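You operate a simulated robot arm through the tools that you are given. There is no shell and no other tool.

Carry out the task below with a simulated robot arm. There is one attempt and no reset: what you move stays moved.

## Task
Wipe the yellow taped tube and clip it into the middle cradle.
Fine: yellow rag, back on the ledge; the blue clip ends shut. Where these are worked on the way, their far stop is far enough and under half their travel is too little: blue clip.

It is judged by the outcome, as a careful person would: the job done as asked, and still so three seconds after it is handed in. It fails if anything else is knocked over, pushed out of place, dropped, spilled or broken.

## Robot
A 7-joint arm with a fingered hand, fixed in place. Base frame: the origin is on the floor under the middle of its stand, x ahead of it, y to its left, z up; the work surface is at about z = 800. Units: mm, degrees, N and s.
With the tool pointing down near the work surface it reaches from about 320 to 820 mm from the base axis. Its first joint turns from -115.0 to 115.0 degrees. Payload 5 kg.
Tool frame: the origin (TCP) lies between the finger pads and is the grasp point; the fingertips stand 32 mm ahead of it; z points along the fingers, y is the line along which they close. The gripper opens to 160 mm; its body begins 89 mm behind the TCP. The gripper is a hand of 4 fingers: y runs from the thumb to the fingers, the wrist lies at [0, 0, -267] in the tool frame, and closing takes about 1.5 s.
Orientation is told as [roll, pitch, yaw] about the base's x, y, z axes, in that order, counted from this pose: with the fingers straight down and closing along the base's y, the tool's x points along the base's -x, its y along +y and its z along -z.

## Interface
- The arm moves only by the tool arm_command. Its argument "series" is a list of rows, each a list of 3 entries, a list of its own where there are three numbers: the shift along the tool's x, y, z in m, then the turn, a rotation vector about the tool's x, y, z in degrees, then the finger opening in m, from 0 to 0.16. In form: [[[x, y, z], [wx, wy, wz], gripper], ...]. A call has 1 to 20 rows; each row is the pose to reach, as a shift and turn from the pose commanded when the call began, along the tool's axes at that moment. Rows are played at 5 a second. More than 50 mm and 8.6 degrees between two rows, or a gripper value outside its range, and nothing of the call is played. Where a pose cannot be reached the arm comes as near as it can. A force on the tool above 90 N (or 10 N above the force at the start of the call, whichever is more), or a blocked arm, ends the call early, and 0.2 s more pass. The fingers move at their own pace (about 108 mm/s each) and stop on an object; they squeeze with about 22 N. The grip force told is the motor's: it shows also when the fingers shut on nothing. Time passes only in rows, and 0.2 s behind the last, so rows that repeat a pose let the fingers close. The reply holds the time, the measured pose of the TCP, the force on the tool along the base axes, the opening and the grip force, in the units named above and with some noise, with the torque about the TCP (base axes, N m) and any sound that the robot's microphone picked up.
- Cameras (640 x 400 px; columns grow to the right, rows downward): "scene" is fixed at [199.4, -655.7, 1423.9]; the picture's right is [0.78, -0.62, 0.00], its down [-0.25, -0.31, -0.92] and it looks along [0.57, 0.72, -0.40] (base axes); focal length 267 px, centre (320, 200). "wrist" rides on the gripper at [80, -4, -114] in the tool frame; the picture's right is [0.05, 1.00, 0.00], its down [-0.82, 0.04, -0.58] and it looks along [-0.58, 0.03, 0.82] (tool axes); focal length 265 px, centre (320, 200). There is no depth. A picture from a camera that has moved, and an enlarged one, comes with that camera's place and axes in the base frame and with its lens. The place of the scene camera against the robot may be out by one fixed shift of up to 25 mm in any direction.
- snapshot(camera): a new picture of that camera. The clock stands still meanwhile.
- lift_body(by): slides the trunk up (or, below 0, down) by that many mm; the arm rides with it, the base frame stays. It gives what a move gives, with no picture.
- set_grasp(shape): the hand has 4 fingers and takes this shape, open, in about a second: jaw (thumb against the fingers, like two jaws); tri (thumb and two fingers); tip (a fingertip pinch); poke (one finger out to press); point (the index stretched); flat (the hand flat); cup (the hand cupped); fist (a fist). The gripper value then closes the fingers along that shape, each until it touches; the sizes above hold for jaw. It gives what a move gives, with no picture.
- inspect(camera, box): a new picture of the part [left, top, right, bottom] of that camera's present view, enlarged. The clock stands still meanwhile.
- job_done(): hands the job in; it is judged then, once.

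Nothing tells you positions but the pictures and the camera data. Unless the task says otherwise, let go and move clear before handing in.

The tools are called after "Emit:" as name(argument=value, ...) on one line, values as JSON. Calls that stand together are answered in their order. arm_command: Moves the arm, as the interface text tells. Its arguments: {"type":"object","properties":{"series":{"type":"array"}},"required":["series"]} The other tools are called the same way: lift_body (by) moves the trunk up or down; set_grasp (shape) gives the hand a shape; snapshot (camera) takes a picture; inspect (camera, box) takes an enlarged picture of a part of a camera's view; job_done () hands the job in.

At the start:

```text
t: 0.0
ee_pos: [538.7, -77.2, 1385.3]
tcp_rot: [0.0, 0.1, 0.1]
wrist_force: [0.0, 1.6, -0.9]
wrist_torque: [0.02, -0.01, 0.0]
opening: 159.6
gripper_force: 0.1
shape: jaw
trunk travel left (down, up): [-900.0, 90.0]
```

scene: 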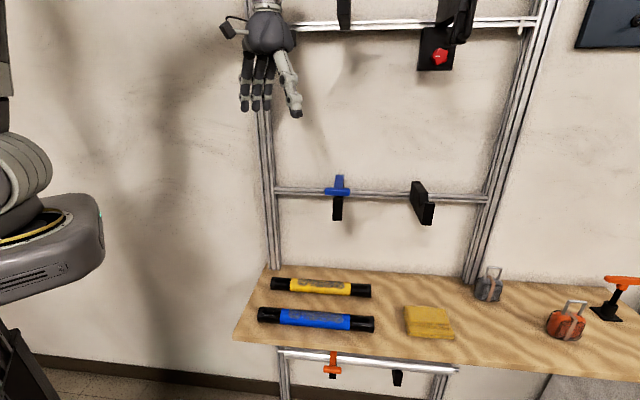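
wrist: 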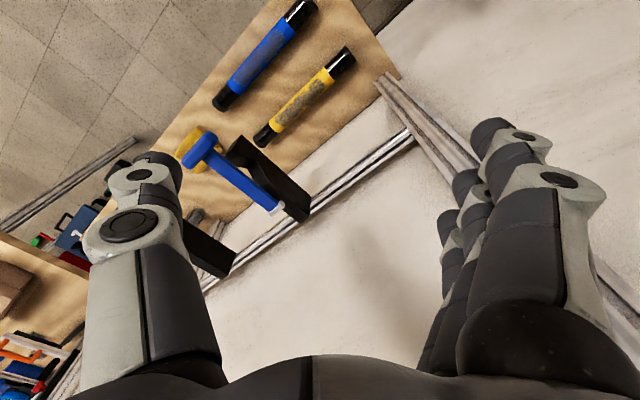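

I see a shelf frame with a wooden ledge carrying a yellow and a blue taped tube, a yellow rag and some other items; a rail above the ledge carries black cradles with a blue clip (middle level). I'll enlarge the views first to understand the parts before moving.

Emit:
inspect(camera="scene", box=[230, 150, 500, 320])

Emit:
inspect(camera="scene", box=[220, 250, 480, 400])

Emit:
inspect(camera="scene", box=[220, 0, 560, 130])

Emit:
inspect(camera="wrist", box=[100, 0, 420, 280])

Emit:
inspect(camera="wrist", box=[0, 140, 180, 400])

```text
2.35 times, centred on (365, 235) of scene
camera zoom: at [199.4, -655.7, 1423.9], right [0.78, -0.62, 0.0], down [-0.25, -0.31, -0.92], along [0.57, 0.72, -0.4], focal length 629 px, centre (214, 118)
```

zoom: 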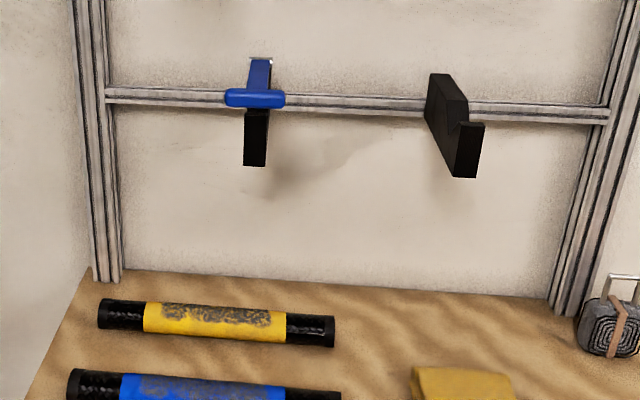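

```text
2.46 times, centred on (350, 325) of scene
camera zoom: at [199.4, -655.7, 1423.9], right [0.78, -0.62, 0.0], down [-0.25, -0.31, -0.92], along [0.57, 0.72, -0.4], focal length 658 px, centre (246, -108)
```

zoom: 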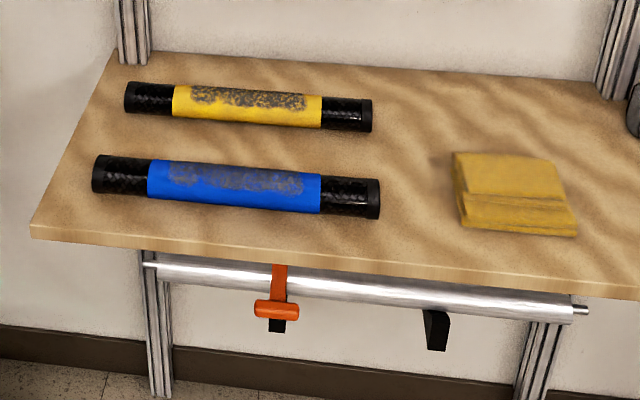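

```text
1.88 times, centred on (390, 65) of scene
camera zoom: at [199.4, -655.7, 1423.9], right [0.78, -0.62, 0.0], down [-0.25, -0.31, -0.92], along [0.57, 0.72, -0.4], focal length 503 px, centre (188, 454)
```

zoom: 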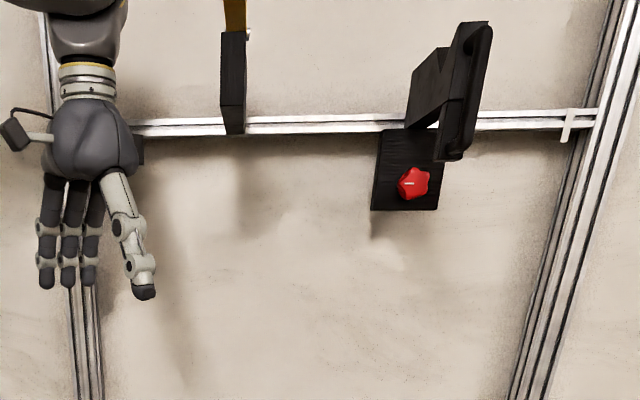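

```text
1.43 times, centred on (260, 140) of wrist
camera zoom: at [458.4, -82.2, 1500.7], right [-0.05, 1.0, 0.0], down [0.82, 0.04, 0.58], along [0.58, 0.03, -0.82], focal length 379 px, centre (406, 286)
```

zoom: 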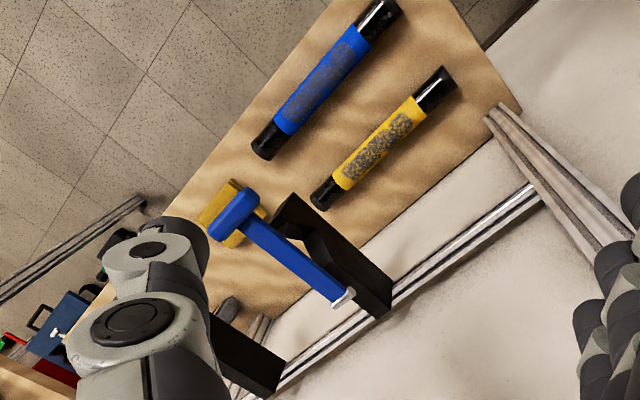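

```text
1.54 times, centred on (90, 270) of wrist
camera zoom: at [458.4, -82.2, 1500.7], right [-0.05, 1.0, 0.0], down [0.82, 0.04, 0.58], along [0.58, 0.03, -0.82], focal length 408 px, centre (674, 92)
```

zoom: 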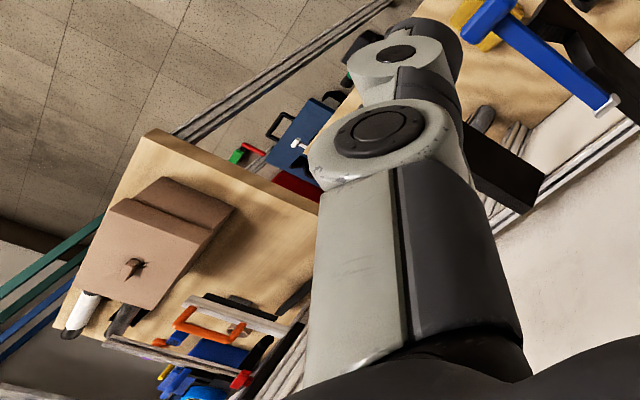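

The rack runs at about 45° to the base axes: rail roughly along (0.70,-0.72), wall behind it at about (0.72,0.70). The middle rail (blue clip + plain bracket) is around z≈1150. I'll turn the hand about its axis to look along the rack from the side.

Emit:
arm_command(series=[[[0.005, -0.005, 0], [0, 0, 7.6], 0.16], [[0.01, -0.01, 0], [0, 0, 15.2], 0.16], [[0.015, -0.015, 0], [0, 0, 22.8], 0.16], [[0.02, -0.02, 0], [0, 0, 30.4], 0.16], [[0.0215, -0.021, 0], [0, 0, 38], 0.16], [[0.0215, -0.021, 0], [0, 0, 45.5], 0.16]])

Emit:
snapshot(camera="wrist")

Emit:
snapshot(camera="scene")

```text
t: 1.4
ee_pos: [518.2, -97.2, 1385.1]
tcp_rot: [0.0, 0.0, -45.7]
wrist_force: [0.3, -0.1, 0.9]
wrist_torque: [-0.01, -0.05, -0.01]
opening: 159.7
gripper_force: 0.1
shape: jaw
trunk travel left (down, up): [-900.0, 90.0]
```

```text
taken
camera wrist: at [457.5, -43.6, 1500.1], right [0.68, 0.73, 0.0], down [0.6, -0.55, 0.58], along [0.42, -0.39, -0.82], focal length 265 px, centre (320, 200)
```

wrist: 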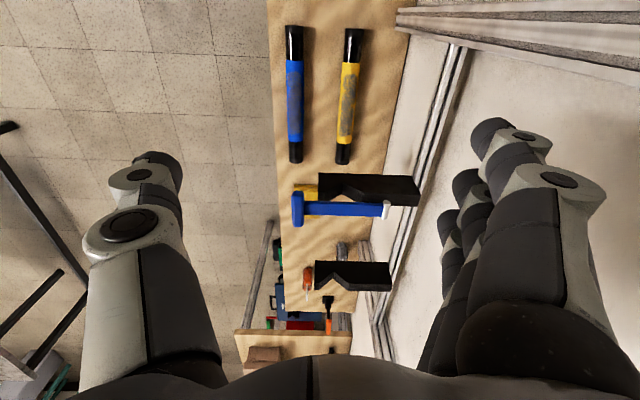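

```text
taken
```

scene: 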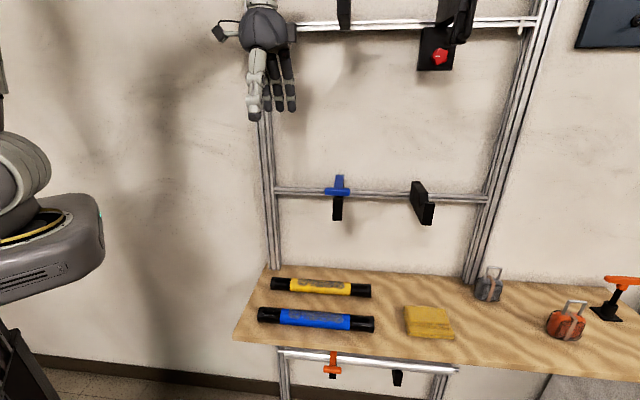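

Emit:
inspect(camera="wrist", box=[240, 140, 440, 300])

Emit:
inspect(camera="wrist", box=[240, 0, 480, 180])

Emit:
inspect(camera="wrist", box=[220, 230, 420, 370])

Emit:
inspect(camera="scene", box=[310, 165, 450, 235])

Emit:
inspect(camera="scene", box=[310, 0, 500, 90])

```text
2.50 times, centred on (340, 220) of wrist
camera zoom: at [457.5, -43.6, 1500.1], right [0.68, 0.73, 0.0], down [0.6, -0.55, 0.58], along [0.42, -0.39, -0.82], focal length 664 px, centre (270, 150)
```

zoom: 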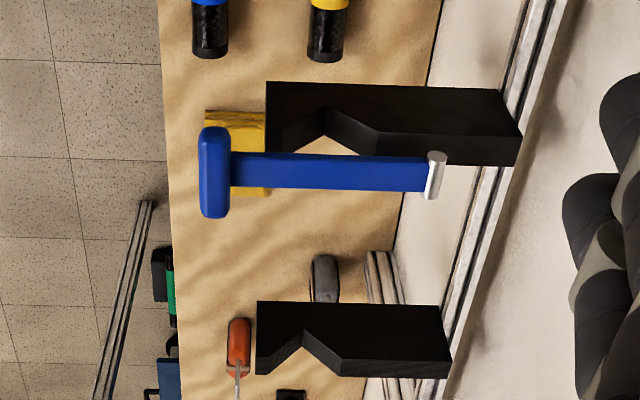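

```text
2.22 times, centred on (360, 90) of wrist
camera zoom: at [457.5, -43.6, 1500.1], right [0.68, 0.73, 0.0], down [0.6, -0.55, 0.58], along [0.42, -0.39, -0.82], focal length 590 px, centre (231, 444)
```

zoom: 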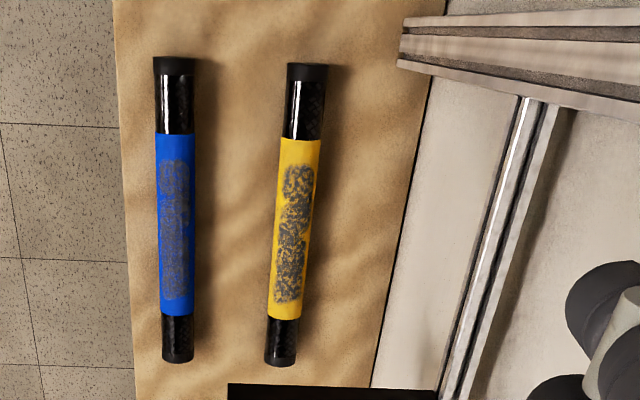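

```text
2.86 times, centred on (320, 300) of wrist
camera zoom: at [457.5, -43.6, 1500.1], right [0.68, 0.73, 0.0], down [0.6, -0.55, 0.58], along [0.42, -0.39, -0.82], focal length 758 px, centre (320, -86)
```

zoom: 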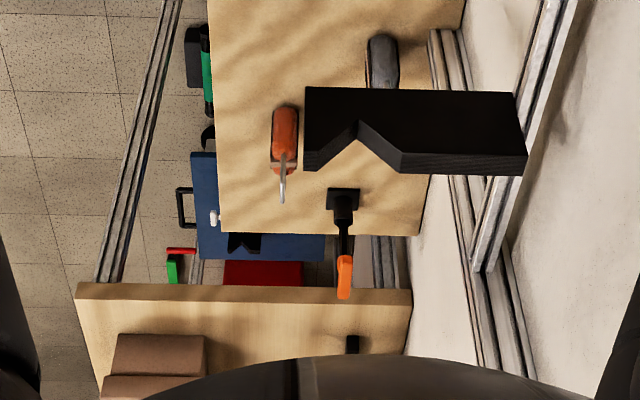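

```text
4.57 times, centred on (380, 200) of scene
camera zoom: at [199.4, -655.7, 1423.9], right [0.78, -0.62, 0.0], down [-0.25, -0.31, -0.92], along [0.57, 0.72, -0.4], focal length 1221 px, centre (46, 200)
```

zoom: 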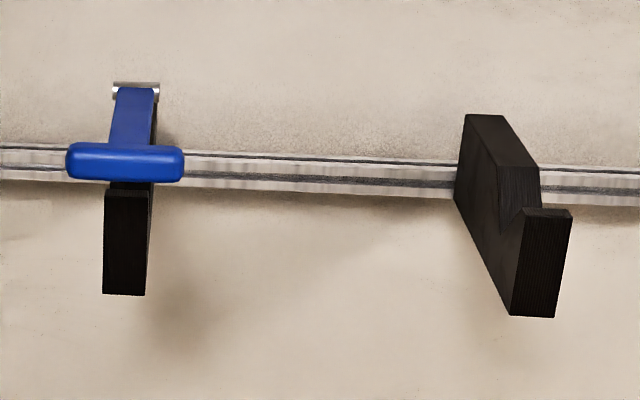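

```text
3.37 times, centred on (405, 45) of scene
camera zoom: at [199.4, -655.7, 1423.9], right [0.78, -0.62, 0.0], down [-0.25, -0.31, -0.92], along [0.57, 0.72, -0.4], focal length 900 px, centre (34, 722)
```

zoom: 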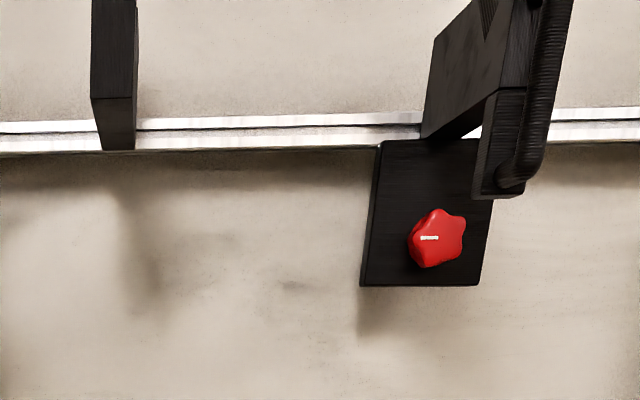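

The rack axis is at -45° (u = (0.71,-0.71) along the rail, n = (0.71,0.71) into the wall). Yellow tube lies at u≈381–699, n≈369; clip bracket near u≈577, lever lying over the V-notch with its pin at the back (shut). I'll lean the hand along the rail and lower the trunk to see the clip from the side.

Emit:
arm_command(series=[[[0, 0, 0], [0, -7, 0], 0.16], [[0, 0, 0], [0, -14, 0], 0.16], [[0, 0, 0], [0, -21, 0], 0.16], [[0, 0, 0], [0, -28, 0], 0.16], [[0, 0, 0], [0, -35, 0], 0.16]])

Emit:
lift_body(by=-180)

Emit:
snapshot(camera="wrist")

Emit:
snapshot(camera="scene")

```text
t: 2.6
ee_pos: [517.1, -98.0, 1387.9]
tcp_rot: [0.2, -35.3, -45.6]
wrist_force: [-0.3, 1.0, 0.4]
wrist_torque: [0.0, -0.06, 0.0]
opening: 160.0
gripper_force: 0.0
shape: jaw
trunk travel left (down, up): [-900.0, 90.0]
```

```text
t: 4.6
ee_pos: [519.0, -97.7, 1205.1]
tcp_rot: [0.0, -34.9, -45.4]
wrist_force: [0.3, -0.4, -1.1]
wrist_torque: [-0.01, 0.0, -0.02]
opening: 160.0
gripper_force: 0.1
shape: jaw
trunk travel left (down, up): [-720.0, 270.0]
```

```text
taken
camera wrist: at [422.4, -8.1, 1254.5], right [0.68, 0.73, -0.03], down [0.27, -0.21, 0.94], along [0.68, -0.65, -0.34], focal length 265 px, centre (320, 200)
```

wrist: 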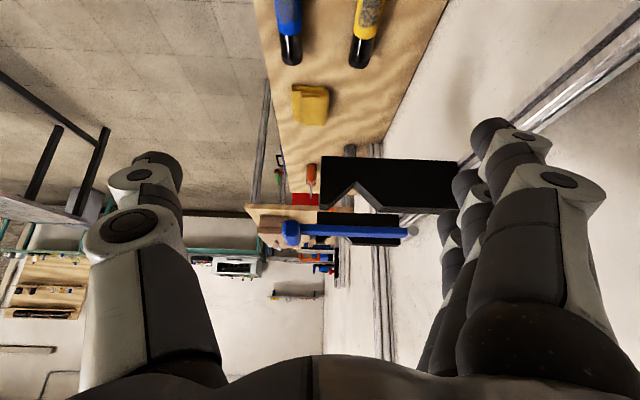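

```text
taken
```

scene: 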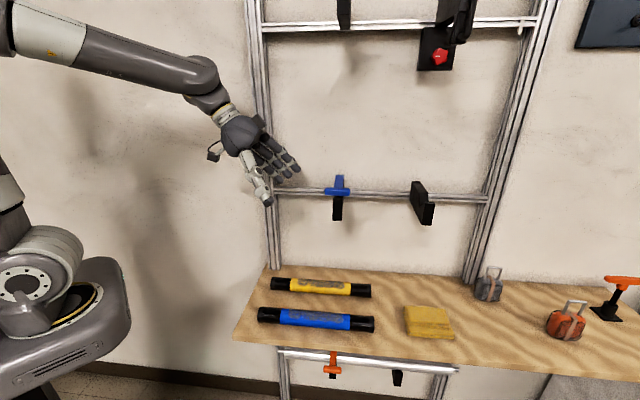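

Emit:
inspect(camera="wrist", box=[250, 130, 490, 280])

Emit:
inspect(camera="wrist", box=[240, 0, 440, 140])

Emit:
inspect(camera="scene", box=[0, 0, 360, 225])

```text
2.67 times, centred on (370, 205) of wrist
camera zoom: at [422.4, -8.1, 1254.5], right [0.68, 0.73, -0.03], down [0.27, -0.21, 0.94], along [0.68, -0.65, -0.34], focal length 708 px, centre (187, 187)
```

zoom: 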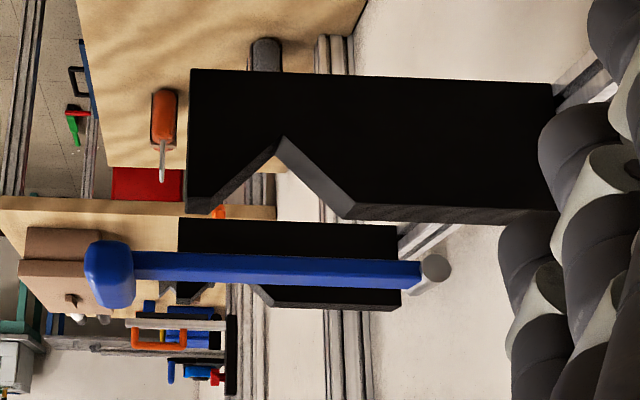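

```text
2.86 times, centred on (340, 70) of wrist
camera zoom: at [422.4, -8.1, 1254.5], right [0.68, 0.73, -0.03], down [0.27, -0.21, 0.94], along [0.68, -0.65, -0.34], focal length 758 px, centre (263, 571)
```

zoom: 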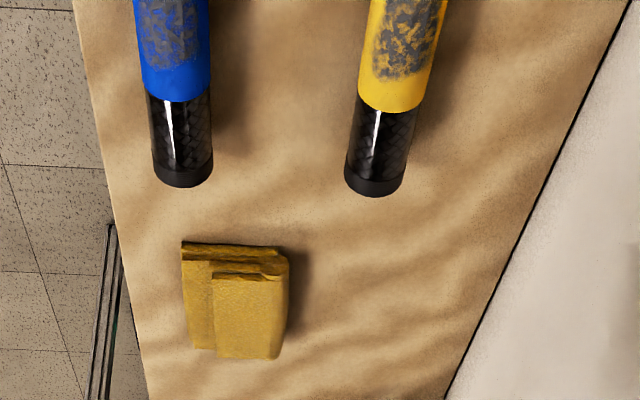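

```text
1.78 times, centred on (180, 112) of scene
camera zoom: at [199.4, -655.7, 1423.9], right [0.78, -0.62, 0.0], down [-0.25, -0.31, -0.92], along [0.57, 0.72, -0.4], focal length 475 px, centre (569, 356)
```

zoom: 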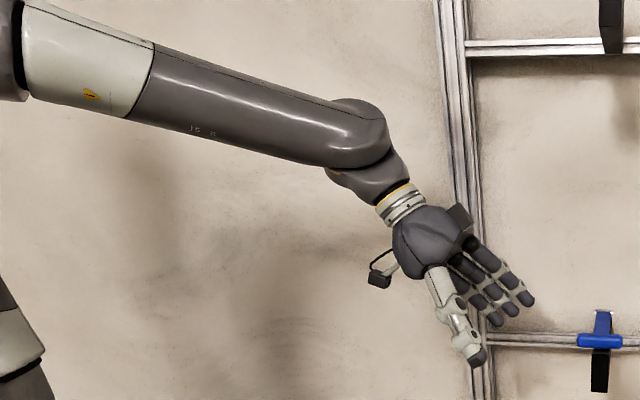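

I've triangulated the clip: T-handle at about u=589, n=270, z=1189; pin at n≈404, z≈1180; V-notch bottom at n≈338, z≈1131; plain bracket at u≈811. I'll open the clip first: back off from the rack, then turn the hand so it faces the wall with fingers closing along the rail.

Emit:
arm_command(series=[[[0, -0.03, 0], [0, 6, 0], 0.16], [[0, -0.06, 0], [0, 12, 0], 0.16], [[0, -0.09, 0], [0, 18, 0], 0.14], [[0, -0.12, 0], [0, 24, 0], 0.12], [[0, -0.15, 0], [0, 30, 0], 0.1], [[0, -0.18, 0], [0, 35, 0], 0.1], [[0, -0.18, 0], [0, 35, 0], 0.1]])

Emit:
arm_command(series=[[[-0.014, 0, 0], [0, 0, -8.2], 0.1], [[-0.028, 0, 0], [0, 0, -16.4], 0.1], [[-0.042, 0, 0], [0, 0, -24.6], 0.1], [[-0.056, 0, 0], [0, 0, -32.8], 0.1], [[-0.07, 0, 0], [0, 0, -41], 0.1], [[-0.084, 0, 0], [0, 0, -49.2], 0.1], [[-0.098, 0, 0], [0, 0, -57.4], 0.1], [[-0.112, 0, 0], [0, 0, -65.6], 0.1], [[-0.126, 0, 0], [0, 0, -73.8], 0.1], [[-0.14, 0, 0], [0, 0, -82], 0.1], [[-0.153, 0, 0], [0, 0, -90.2], 0.1], [[-0.153, 0, 0], [0, 0, -90.2], 0.1]])

```text
t: 6.2
ee_pos: [390.5, -224.6, 1206.5]
tcp_rot: [0.0, 0.0, -45.4]
wrist_force: [0.2, -0.6, -0.1]
wrist_torque: [0.03, -0.02, -0.02]
opening: 100.3
gripper_force: 0.1
shape: jaw
trunk travel left (down, up): [-720.0, 270.0]
```

```text
t: 9.0
ee_pos: [437.5, -329.1, 1132.8]
tcp_rot: [3.8, 3.2, 39.7]
wrist_force: [0.6, -0.1, -0.7]
wrist_torque: [-0.05, 0.03, 0.02]
opening: 100.5
gripper_force: 0.1
shape: jaw
out of reach, approached as far as the arm can: row 11, 12
trunk travel left (down, up): [-720.0, 270.0]
stopped in row 12: the arm was blocked; the commanded pose is now the measured one
```

The arm reported trouble reaching the last part of that turn. I'll look at its state before continuing.

Emit:
snapshot(camera="scene")

Emit:
snapshot(camera="wrist")

```text
taken
```

scene: 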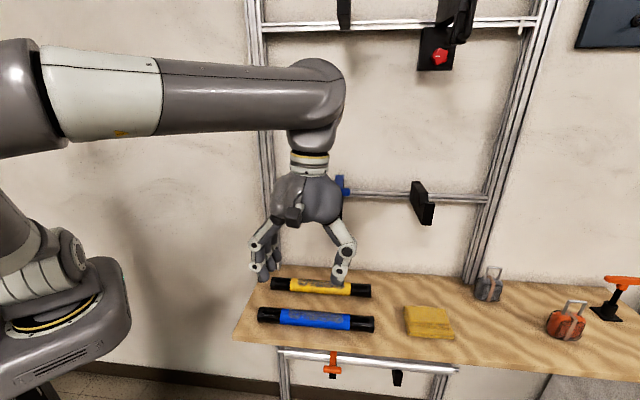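

```text
taken
camera wrist: at [387.2, -386.3, 1251.9], right [-0.67, 0.74, 0.07], down [0.65, 0.55, 0.53], along [0.35, 0.4, -0.85], focal length 265 px, centre (320, 200)
```

wrist: 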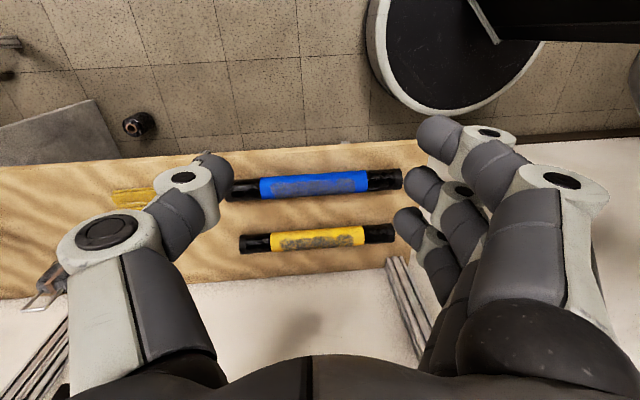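

That was a wrist-joint limit (nothing touched). A yaw near the arm's own direction is more comfortable, so instead I'll open the clip by lifting its T-handle from underneath with the closed fingers pointing outward horizontally. First I turn back to about -20° yaw and close the hand.

Emit:
arm_command(series=[[[0, 0, -0.005], [0, 0, 7.5], 0.1], [[0, 0, -0.01], [0, 0, 15], 0.1], [[0, 0, -0.015], [0, 0, 22.5], 0.1], [[0, 0, -0.02], [0, 0, 30], 0.08], [[0, 0, -0.025], [0, 0, 37.5], 0.06], [[0, 0, -0.03], [0, 0, 45], 0.04], [[0, 0, -0.035], [0, 0, 52.5], 0.02], [[0, 0, -0.04], [0, 0, 60], 0.0], [[0, 0, -0.04], [0, 0, 60], 0.0], [[0, 0, -0.04], [0, 0, 60], 0.0], [[0, 0, -0.04], [0, 0, 60], 0.0]])

Emit:
snapshot(camera="wrist")

Emit:
inspect(camera="scene", box=[180, 40, 440, 300])

```text
t: 11.4
ee_pos: [439.9, -333.9, 1173.4]
tcp_rot: [-0.9, 4.8, -20.6]
wrist_force: [-0.4, 0.3, -0.2]
wrist_torque: [0.02, -0.03, 0.0]
opening: 0.0
gripper_force: 22.1
shape: jaw
trunk travel left (down, up): [-720.0, 270.0]
```

```text
taken
camera wrist: at [371.9, -310.5, 1294.5], right [0.3, 0.95, -0.01], down [0.82, -0.25, 0.51], along [0.48, -0.16, -0.86], focal length 265 px, centre (320, 200)
```

wrist: 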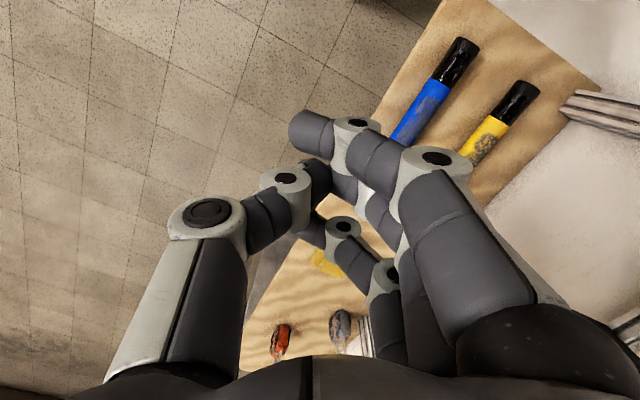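

```text
1.54 times, centred on (310, 170) of scene
camera zoom: at [199.4, -655.7, 1423.9], right [0.78, -0.62, 0.0], down [-0.25, -0.31, -0.92], along [0.57, 0.72, -0.4], focal length 411 px, centre (335, 246)
```

zoom: 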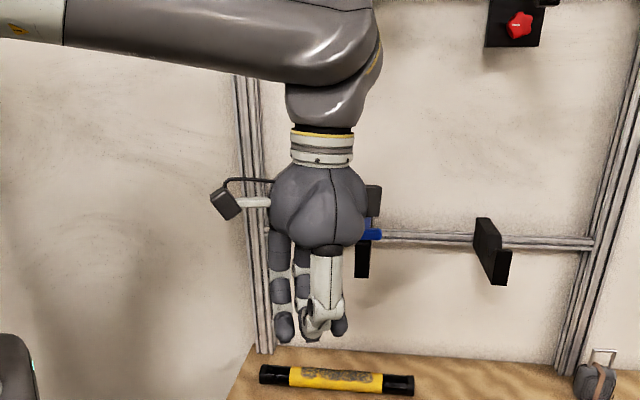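

Emit:
set_grasp(shape="point")

Emit:
snapshot(camera="wrist")

Emit:
inspect(camera="scene", box=[240, 80, 400, 240])

```text
t: 12.3
ee_pos: [439.4, -332.3, 1173.4]
tcp_rot: [-0.9, 4.7, -20.6]
wrist_force: [0.1, 0.2, -0.5]
wrist_torque: [0.02, -0.02, 0.0]
opening: 152.2
gripper_force: 0.0
shape: point
trunk travel left (down, up): [-720.0, 270.0]
```

```text
taken
camera wrist: at [371.9, -310.5, 1294.5], right [0.3, 0.95, -0.01], down [0.82, -0.25, 0.51], along [0.48, -0.16, -0.86], focal length 265 px, centre (320, 200)
```

wrist: 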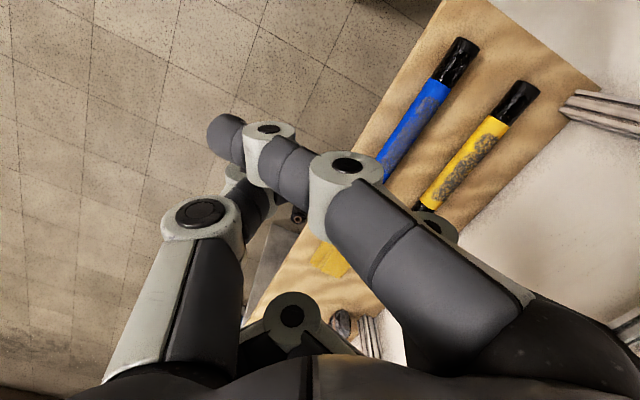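

```text
2.50 times, centred on (320, 160) of scene
camera zoom: at [199.4, -655.7, 1423.9], right [0.78, -0.62, 0.0], down [-0.25, -0.31, -0.92], along [0.57, 0.72, -0.4], focal length 668 px, centre (320, 300)
```

zoom: 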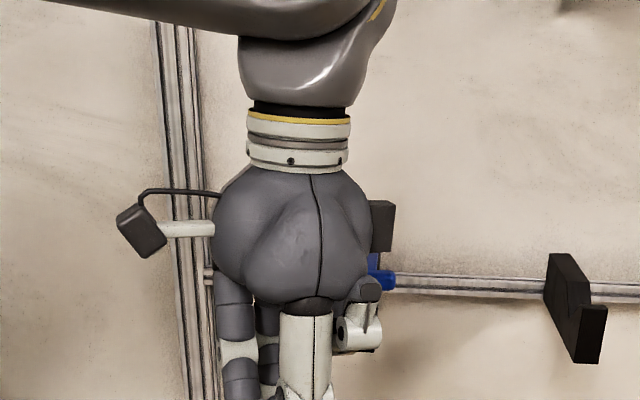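

Emit:
arm_command(series=[[[0, 0, 0], [0, 0, 0], 0.16], [[0, 0, 0], [0, 0, 0], 0.16], [[0, 0, 0], [0, 0, 0], 0.16], [[0, 0, 0], [0, 0, 0], 0.16]])

Emit:
snapshot(camera="wrist")

Emit:
inspect(camera="scene", box=[220, 120, 380, 280])

```text
t: 13.3
ee_pos: [438.8, -332.5, 1173.6]
tcp_rot: [-0.9, 4.8, -20.5]
wrist_force: [0.6, 0.5, -0.9]
wrist_torque: [0.02, -0.03, -0.01]
opening: 152.3
gripper_force: 0.1
shape: point
trunk travel left (down, up): [-720.0, 270.0]
```

```text
taken
camera wrist: at [371.9, -310.5, 1294.5], right [0.3, 0.95, -0.01], down [0.82, -0.25, 0.51], along [0.48, -0.16, -0.86], focal length 265 px, centre (320, 200)
```

wrist: 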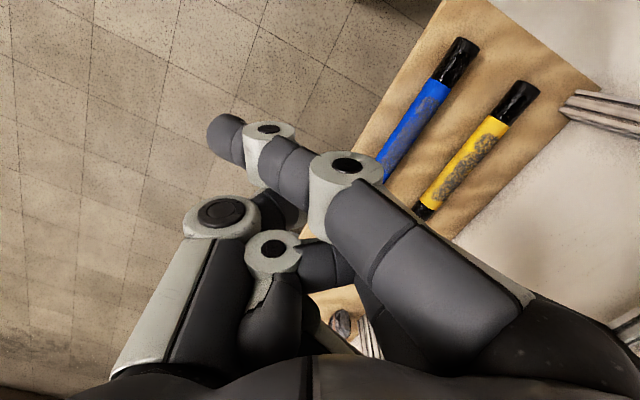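

```text
2.50 times, centred on (300, 200) of scene
camera zoom: at [199.4, -655.7, 1423.9], right [0.78, -0.62, 0.0], down [-0.25, -0.31, -0.92], along [0.57, 0.72, -0.4], focal length 668 px, centre (370, 200)
```

zoom: 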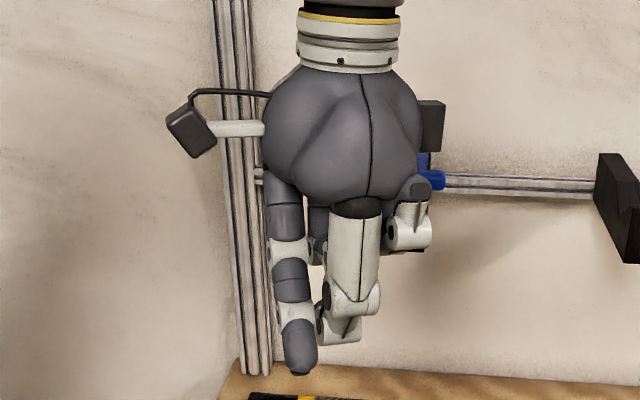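

The index in "point" is slanted, so it isn't a good lever. I'll instead use the normal jaw turned thumb‑down: thumb under the T‑handle, fingers over it. Going back to jaw and leaning the hand outward, in free space.

Emit:
set_grasp(shape="jaw")

Emit:
arm_command(series=[[[-0.0025, 0.0165, -0.006], [0, -7, 0], 0.09], [[-0.005, 0.033, -0.012], [0, -14, 0], 0.09], [[-0.0075, 0.0495, -0.018], [0, -21, 0], 0.09], [[-0.01, 0.066, -0.024], [0, -28, 0], 0.09], [[-0.0125, 0.0825, -0.03], [0, -35, 0], 0.09], [[-0.015, 0.099, -0.036], [0, -42, 0], 0.09], [[-0.0175, 0.1155, -0.042], [0, -49, 0], 0.09], [[-0.02, 0.132, -0.048], [0, -56, 0], 0.09], [[-0.0225, 0.1485, -0.054], [0, -63, 0], 0.09], [[-0.025, 0.165, -0.06], [0, -70, 0], 0.09], [[-0.025, 0.165, -0.06], [0, -70, 0], 0.09]])

Emit:
snapshot(camera="scene")

Emit:
snapshot(camera="wrist")

```text
t: 14.2
ee_pos: [437.9, -332.5, 1173.8]
tcp_rot: [-1.0, 4.9, -20.6]
wrist_force: [0.4, -0.3, -0.1]
wrist_torque: [-0.01, -0.01, -0.02]
opening: 160.0
gripper_force: 0.1
shape: jaw
trunk travel left (down, up): [-720.0, 270.0]
```

```text
t: 16.6
ee_pos: [541.1, -193.5, 1207.2]
tcp_rot: [-2.5, -65.0, -18.3]
wrist_force: [0.3, -0.8, -0.1]
wrist_torque: [0.04, -0.02, 0.05]
opening: 89.9
gripper_force: 0.2
shape: jaw
out of reach, approached as far as the arm can: row 8, 9, 10, 11
trunk travel left (down, up): [-720.0, 270.0]
```

```text
taken
```

scene: 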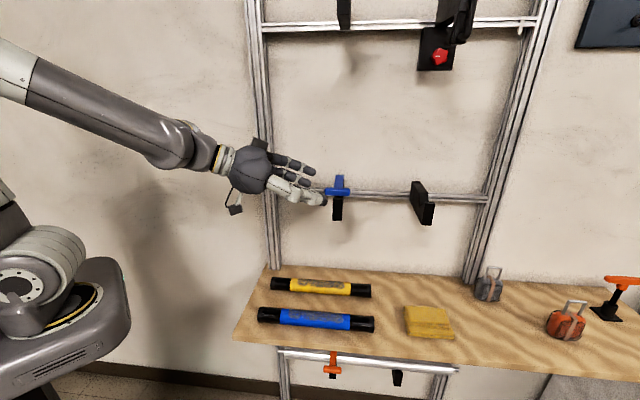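

```text
taken
camera wrist: at [410.1, -150.2, 1183.4], right [0.33, 0.94, -0.07], down [-0.15, 0.12, 0.98], along [0.93, -0.32, 0.18], focal length 265 px, centre (320, 200)
```

wrist: 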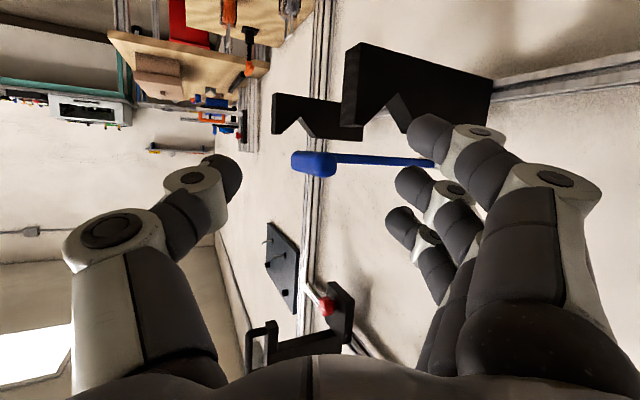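

The elbow is nearly fully folded there; a lower trunk will give more room. First I test the thumb‑down roll about the finger axis, in place.

Emit:
arm_command(series=[[[0, 0, 0], [0, 0, 8], 0.09], [[0, 0, 0], [0, 0, 16], 0.09], [[0, 0, 0], [0, 0, 24], 0.09], [[0, 0, 0], [0, 0, 32], 0.09]])

```text
t: 17.6
ee_pos: [540.6, -191.2, 1207.7]
tcp_rot: [48.1, -51.1, -76.0]
wrist_force: [-0.5, -0.2, -0.3]
wrist_torque: [0.0, 0.02, 0.03]
opening: 89.8
gripper_force: 0.1
shape: jaw
trunk travel left (down, up): [-720.0, 270.0]
```

Emit:
arm_command(series=[[[0, 0, 0], [0, 0, 8], 0.09], [[0, 0, 0], [0, 0, 16], 0.09], [[0, 0, 0], [0, 0, 24], 0.09], [[0, 0, 0], [0, 0, 32], 0.09], [[0, 0, 0], [0, 0, 40], 0.09], [[0, 0, 0], [0, 0, 48], 0.09], [[0, 0, 0], [0, 0, 56], 0.09]])

Emit:
snapshot(camera="wrist")

Emit:
inspect(camera="scene", box=[140, 80, 400, 240])

```text
t: 19.2
ee_pos: [542.2, -190.9, 1207.7]
tcp_rot: [65.2, -2.6, -109.5]
wrist_force: [0.6, 0.8, -0.7]
wrist_torque: [-0.02, -0.03, -0.03]
opening: 90.0
gripper_force: 0.0
shape: jaw
trunk travel left (down, up): [-720.0, 270.0]
```

```text
taken
camera wrist: at [469.7, -79.3, 1249.3], right [0.43, -0.05, 0.9], down [-0.75, -0.58, 0.32], along [0.51, -0.81, -0.29], focal length 265 px, centre (320, 200)
```

wrist: 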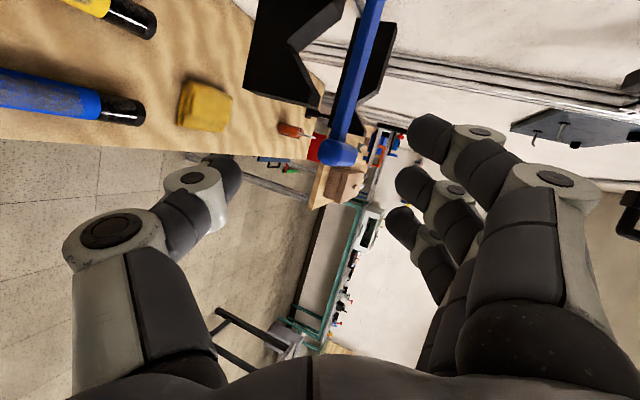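

```text
2.46 times, centred on (270, 160) of scene
camera zoom: at [199.4, -655.7, 1423.9], right [0.78, -0.62, 0.0], down [-0.25, -0.31, -0.92], along [0.57, 0.72, -0.4], focal length 658 px, centre (443, 298)
```

zoom: 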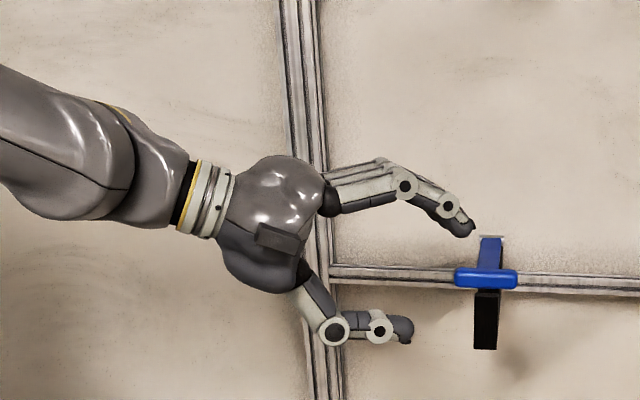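

Thumb‑down works, and the T‑handle lies straight ahead between thumb and fingers. I'll raise and back the hand off a little (levelling it), then lower the trunk so the arm has more room.

Emit:
arm_command(series=[[[-0.001, 0.021, -0.026], [-4.25, -1.65, 0.8], 0.09], [[-0.002, 0.042, -0.052], [-8.5, -3.3, 1.6], 0.09], [[-0.003, 0.063, -0.078], [-12.75, -4.95, 2.4], 0.09], [[-0.004, 0.084, -0.104], [-17, -6.6, 3.1], 0.09], [[-0.004, 0.084, -0.104], [-17, -6.6, 3.1], 0.09]])

Emit:
lift_body(by=-140)

Emit:
snapshot(camera="wrist")

Emit:
inspect(camera="scene", box=[140, 80, 400, 240])

```text
t: 20.4
ee_pos: [550.0, -134.3, 1236.5]
tcp_rot: [82.2, -1.8, -116.8]
wrist_force: [0.6, 0.3, -1.1]
wrist_torque: [-0.04, -0.01, -0.05]
opening: 89.7
gripper_force: 0.1
shape: jaw
out of reach, approached as far as the arm can: row 1, 2, 3, 4, 5
trunk travel left (down, up): [-720.0, 270.0]
```

```text
t: 22.1
ee_pos: [548.5, -133.9, 1093.1]
tcp_rot: [81.9, -1.8, -116.9]
wrist_force: [-0.3, -0.9, 0.6]
wrist_torque: [0.02, -0.04, 0.0]
opening: 90.1
gripper_force: 0.0
shape: jaw
trunk travel left (down, up): [-580.0, 410.0]
```

```text
taken
camera wrist: at [482.7, -11.9, 1103.6], right [0.16, 0.01, 0.99], down [-0.87, -0.47, 0.15], along [0.46, -0.88, -0.07], focal length 265 px, centre (320, 200)
```

wrist: 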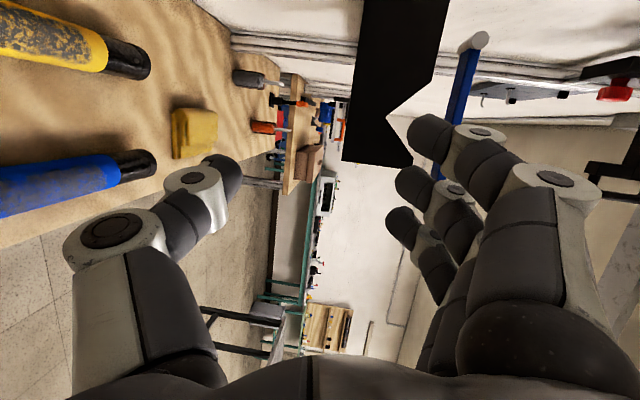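

```text
2.46 times, centred on (270, 160) of scene
camera zoom: at [199.4, -655.7, 1423.9], right [0.78, -0.62, 0.0], down [-0.25, -0.31, -0.92], along [0.57, 0.72, -0.4], focal length 658 px, centre (443, 298)
```

zoom: 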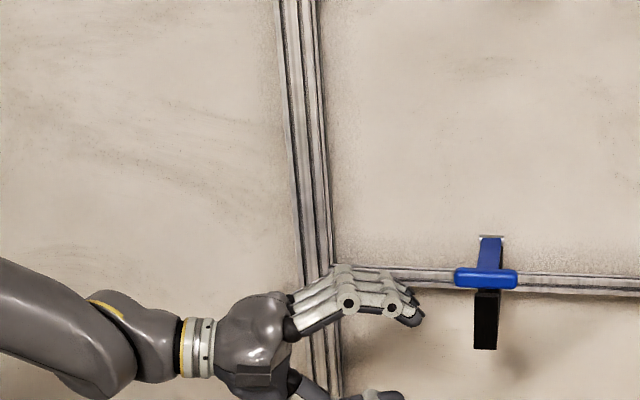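

The arm came as near as it could, so the hand is at u≈483, n≈293. I'll lower the trunk a bit more and then raise the hand level with the T‑handle, just to its left.

Emit:
lift_body(by=-100)

Emit:
arm_command(series=[[[-0.011, 0.038, -0.008], [0, 0, 0], 0.09], [[-0.022, 0.076, -0.016], [0, 0, 0], 0.09], [[-0.033, 0.114, -0.024], [0, 0, 0], 0.09], [[-0.044, 0.152, -0.032], [0, 0, 0], 0.09], [[-0.0546, 0.1905, -0.0405], [0, 0, 0], 0.09], [[-0.0546, 0.1905, -0.0405], [0, 0, 0], 0.09]])

Emit:
snapshot(camera="wrist")

Emit:
inspect(camera="scene", box=[140, 80, 400, 240])

```text
t: 23.4
ee_pos: [549.8, -136.4, 981.3]
tcp_rot: [80.6, -1.9, -116.9]
wrist_force: [0.7, -1.0, -0.2]
wrist_torque: [0.02, -0.03, -0.02]
opening: 90.0
gripper_force: 0.0
shape: jaw
trunk travel left (down, up): [-480.0, 510.0]
```

```text
t: 24.8
ee_pos: [583.8, -137.3, 1035.4]
tcp_rot: [80.4, -2.7, -116.6]
wrist_force: [-0.3, -0.2, -1.0]
wrist_torque: [-0.03, 0.0, -0.04]
opening: 90.0
gripper_force: 0.0
shape: jaw
out of reach, approached as far as the arm can: row 1, 2, 3, 4, 5, 6
trunk travel left (down, up): [-480.0, 510.0]
```

```text
taken
camera wrist: at [518.4, -16.6, 1048.1], right [0.19, 0.01, 0.98], down [-0.87, -0.47, 0.18], along [0.46, -0.88, -0.08], focal length 265 px, centre (320, 200)
```

wrist: 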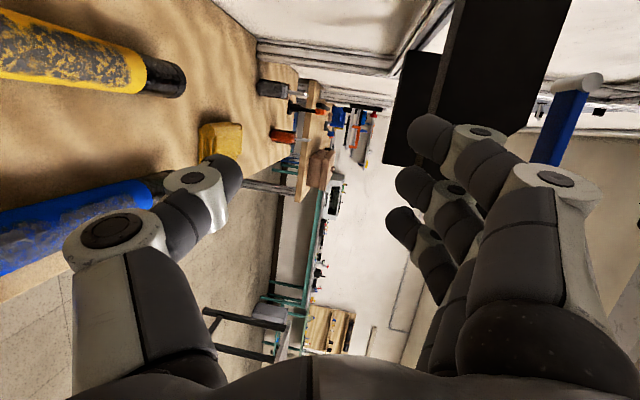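

```text
2.46 times, centred on (270, 160) of scene
camera zoom: at [199.4, -655.7, 1423.9], right [0.78, -0.62, 0.0], down [-0.25, -0.31, -0.92], along [0.57, 0.72, -0.4], focal length 658 px, centre (443, 298)
```

zoom: 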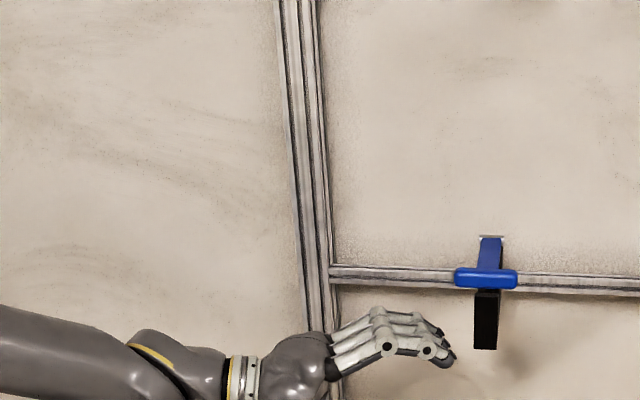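

Emit:
snapshot(camera="scene")

```text
taken
```

scene: 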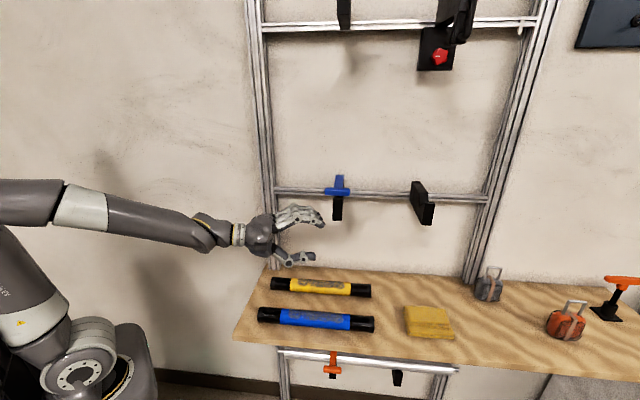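

I now understand the limit: with the hand level, the forearm must be level too, and vertical travel is best done by the trunk. I'll close the fingers, move them under the T‑handle at low height, then raise the trunk so the finger backs lift the handle.

Emit:
arm_command(series=[[[0, 0, 0], [0, 0, 0], 0.04], [[0, 0, 0], [0, 0, 0], 0.0], [[0, 0, 0], [0, 0, 0], 0.0], [[0, 0, 0], [0, 0, 0], 0.0], [[-0.02, 0, 0.008], [0, 0, 0], 0.0], [[-0.04, 0.001, 0.016], [0, 0, 0], 0.0], [[-0.06, 0.001, 0.024], [0, 0, 0], 0.0], [[-0.0795, 0.002, 0.032], [0, 0, 0], 0.0], [[-0.0795, 0.002, 0.032], [0, 0, 0], 0.0]])

Emit:
snapshot(camera="wrist")

Emit:
inspect(camera="scene", box=[160, 120, 420, 280])

```text
t: 26.8
ee_pos: [574.4, -233.8, 1054.4]
tcp_rot: [81.2, -2.1, -117.0]
wrist_force: [0.5, 0.6, 0.2]
wrist_torque: [-0.06, 0.01, 0.03]
opening: 0.3
gripper_force: 21.8
shape: jaw
trunk travel left (down, up): [-480.0, 510.0]
```

```text
taken
camera wrist: at [510.2, -111.2, 1066.1], right [0.18, 0.01, 0.98], down [-0.87, -0.47, 0.16], along [0.46, -0.88, -0.07], focal length 265 px, centre (320, 200)
```

wrist: 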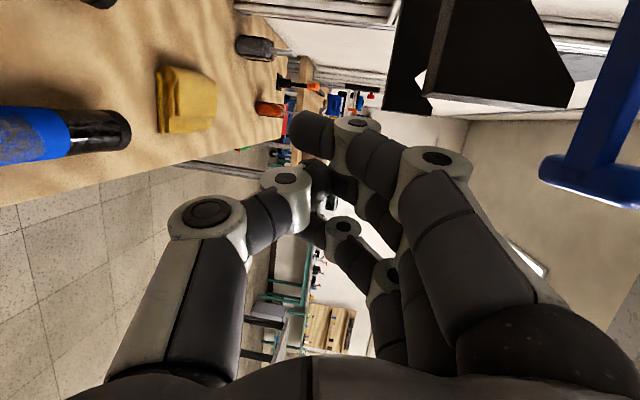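

```text
2.46 times, centred on (290, 200) of scene
camera zoom: at [199.4, -655.7, 1423.9], right [0.78, -0.62, 0.0], down [-0.25, -0.31, -0.92], along [0.57, 0.72, -0.4], focal length 658 px, centre (394, 200)
```

zoom: 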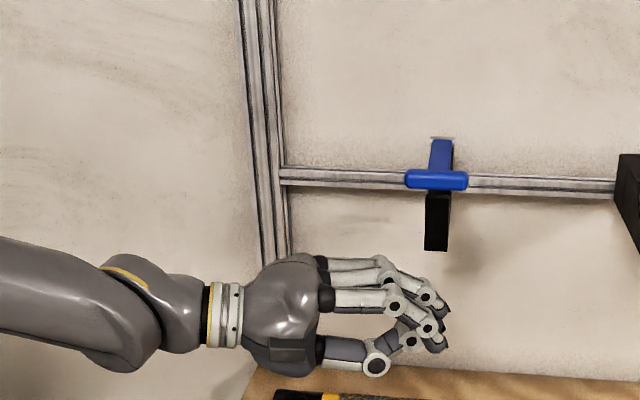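

Emit:
arm_command(series=[[[-0.006, 0, 0.01], [0, 0, 0], 0.04], [[-0.006, 0, 0.02], [0, 0, 0], 0.08], [[-0.006, 0, 0.02], [0, 0, 0], 0.08]])

Emit:
lift_body(by=60)

Emit:
snapshot(camera="wrist")

Emit:
inspect(camera="scene", box=[200, 120, 400, 250])

```text
t: 27.6
ee_pos: [584.8, -245.3, 1066.2]
tcp_rot: [82.4, -1.5, -117.0]
wrist_force: [-0.2, 0.4, 0.3]
wrist_torque: [0.0, -0.01, 0.0]
opening: 79.0
gripper_force: 0.1
shape: jaw
trunk travel left (down, up): [-480.0, 510.0]
```

```text
t: 28.6
ee_pos: [585.5, -244.3, 1124.4]
tcp_rot: [82.4, -1.7, -116.9]
wrist_force: [0.2, 0.4, 0.0]
wrist_torque: [-0.01, -0.01, -0.01]
opening: 79.1
gripper_force: 0.0
shape: jaw
trunk travel left (down, up): [-540.0, 450.0]
```

```text
taken
camera wrist: at [519.8, -122.3, 1134.6], right [0.15, 0.01, 0.99], down [-0.87, -0.47, 0.14], along [0.46, -0.88, -0.06], focal length 265 px, centre (320, 200)
```

wrist: 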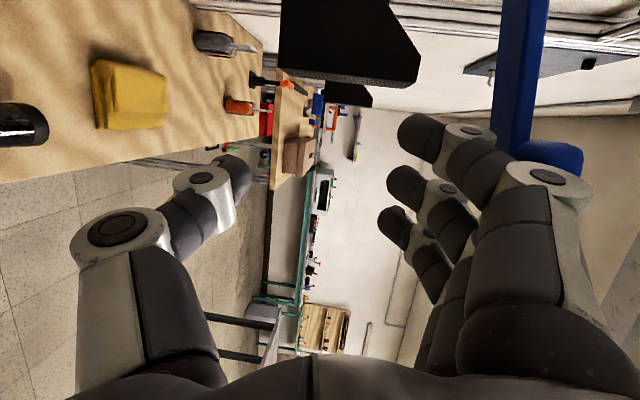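

```text
3.08 times, centred on (300, 185) of scene
camera zoom: at [199.4, -655.7, 1423.9], right [0.78, -0.62, 0.0], down [-0.25, -0.31, -0.92], along [0.57, 0.72, -0.4], focal length 822 px, centre (382, 246)
```

zoom: 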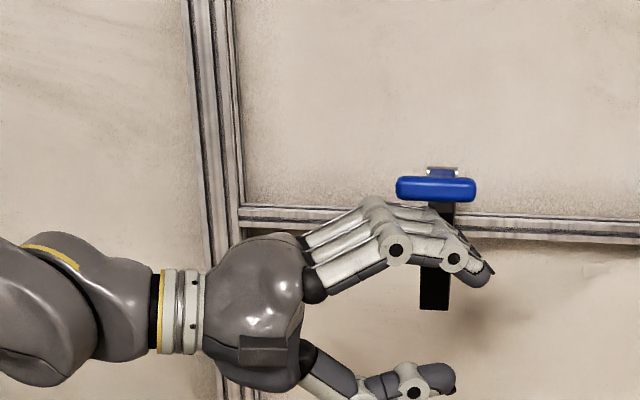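

The handle has already started to lift (about 15°) on the index knuckle. I'll now follow its arc: up, then gradually rolling the hand and moving toward the wall.

Emit:
arm_command(series=[[[-0.0025, 0.011, -0.002], [0, 0, -3.75], 0.08], [[-0.005, 0.0215, -0.004], [0, 0, -7.5], 0.08], [[-0.0075, 0.032, -0.006], [0, 0, -11.25], 0.08], [[-0.0099, 0.043, -0.0085], [0, 0, -15], 0.08], [[-0.0099, 0.043, -0.0085], [0, 0, -15], 0.08]])

Emit:
inspect(camera="scene", box=[200, 120, 400, 250])

Emit:
snapshot(camera="wrist")

```text
t: 29.8
ee_pos: [579.7, -253.7, 1169.4]
tcp_rot: [81.9, -16.6, -114.8]
wrist_force: [0.0, 0.1, -0.9]
wrist_torque: [-0.03, 0.0, -0.02]
opening: 79.2
gripper_force: 0.0
shape: jaw
trunk travel left (down, up): [-540.0, 450.0]
```

```text
3.08 times, centred on (300, 185) of scene
camera zoom: at [199.4, -655.7, 1423.9], right [0.78, -0.62, 0.0], down [-0.25, -0.31, -0.92], along [0.57, 0.72, -0.4], focal length 822 px, centre (382, 246)
```

zoom: 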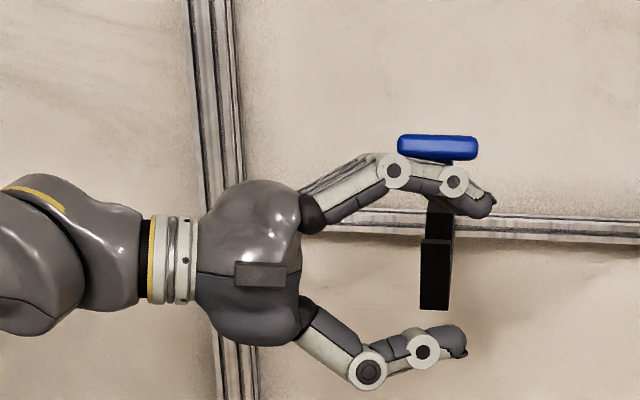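

```text
taken
camera wrist: at [510.0, -133.6, 1158.6], right [0.27, 0.24, 0.93], down [-0.83, -0.44, 0.35], along [0.5, -0.86, 0.08], focal length 265 px, centre (320, 200)
```

wrist: 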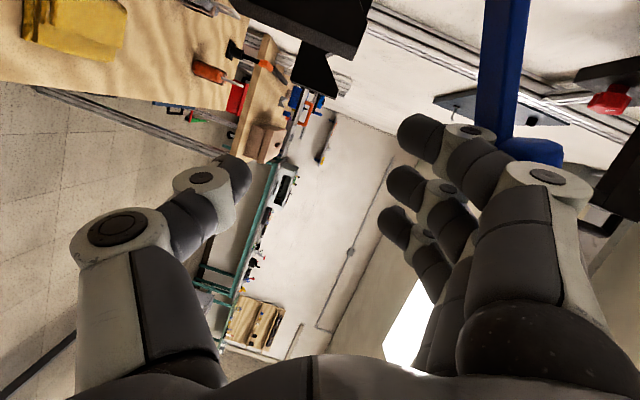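

Emit:
arm_command(series=[[[-0.0021, 0.0108, -0.001], [0, 0, -3.75], 0.08], [[-0.0042, 0.0216, -0.002], [0, 0, -7.5], 0.08], [[-0.0063, 0.0324, -0.0035], [0, 0, -11.25], 0.08], [[-0.0084, 0.0432, -0.0045], [0, 0, -15], 0.08], [[-0.0084, 0.0545, -0.005], [0, 0, -18.75], 0.08], [[-0.0082, 0.066, -0.0053], [0, 0, -22.5], 0.08], [[-0.008, 0.077, -0.0056], [0, 0, -26.25], 0.08], [[-0.0076, 0.088, -0.0059], [0, 0, -30], 0.08], [[-0.0076, 0.088, -0.0059], [0, 0, -30], 0.08]])

Emit:
inspect(camera="scene", box=[200, 80, 400, 210])

Emit:
snapshot(camera="wrist")

```text
t: 31.8
ee_pos: [592.3, -239.8, 1256.1]
tcp_rot: [78.9, -46.2, -109.0]
wrist_force: [0.2, -0.3, -0.7]
wrist_torque: [-0.02, 0.01, -0.02]
opening: 79.1
gripper_force: 0.1
shape: jaw
trunk travel left (down, up): [-540.0, 450.0]
```

```text
3.08 times, centred on (300, 145) of scene
camera zoom: at [199.4, -655.7, 1423.9], right [0.78, -0.62, 0.0], down [-0.25, -0.31, -0.92], along [0.57, 0.72, -0.4], focal length 822 px, centre (382, 369)
```

zoom: 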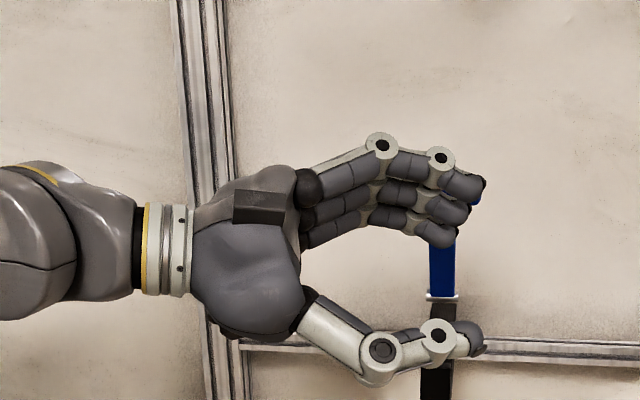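

```text
taken
camera wrist: at [508.1, -137.9, 1210.1], right [0.42, 0.64, 0.64], down [-0.68, -0.25, 0.69], along [0.6, -0.73, 0.33], focal length 265 px, centre (320, 200)
```

wrist: 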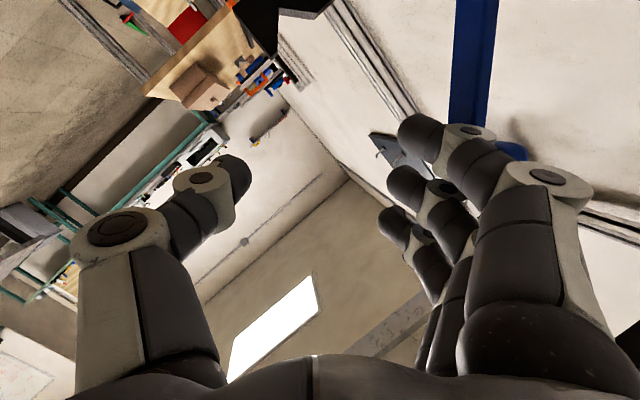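

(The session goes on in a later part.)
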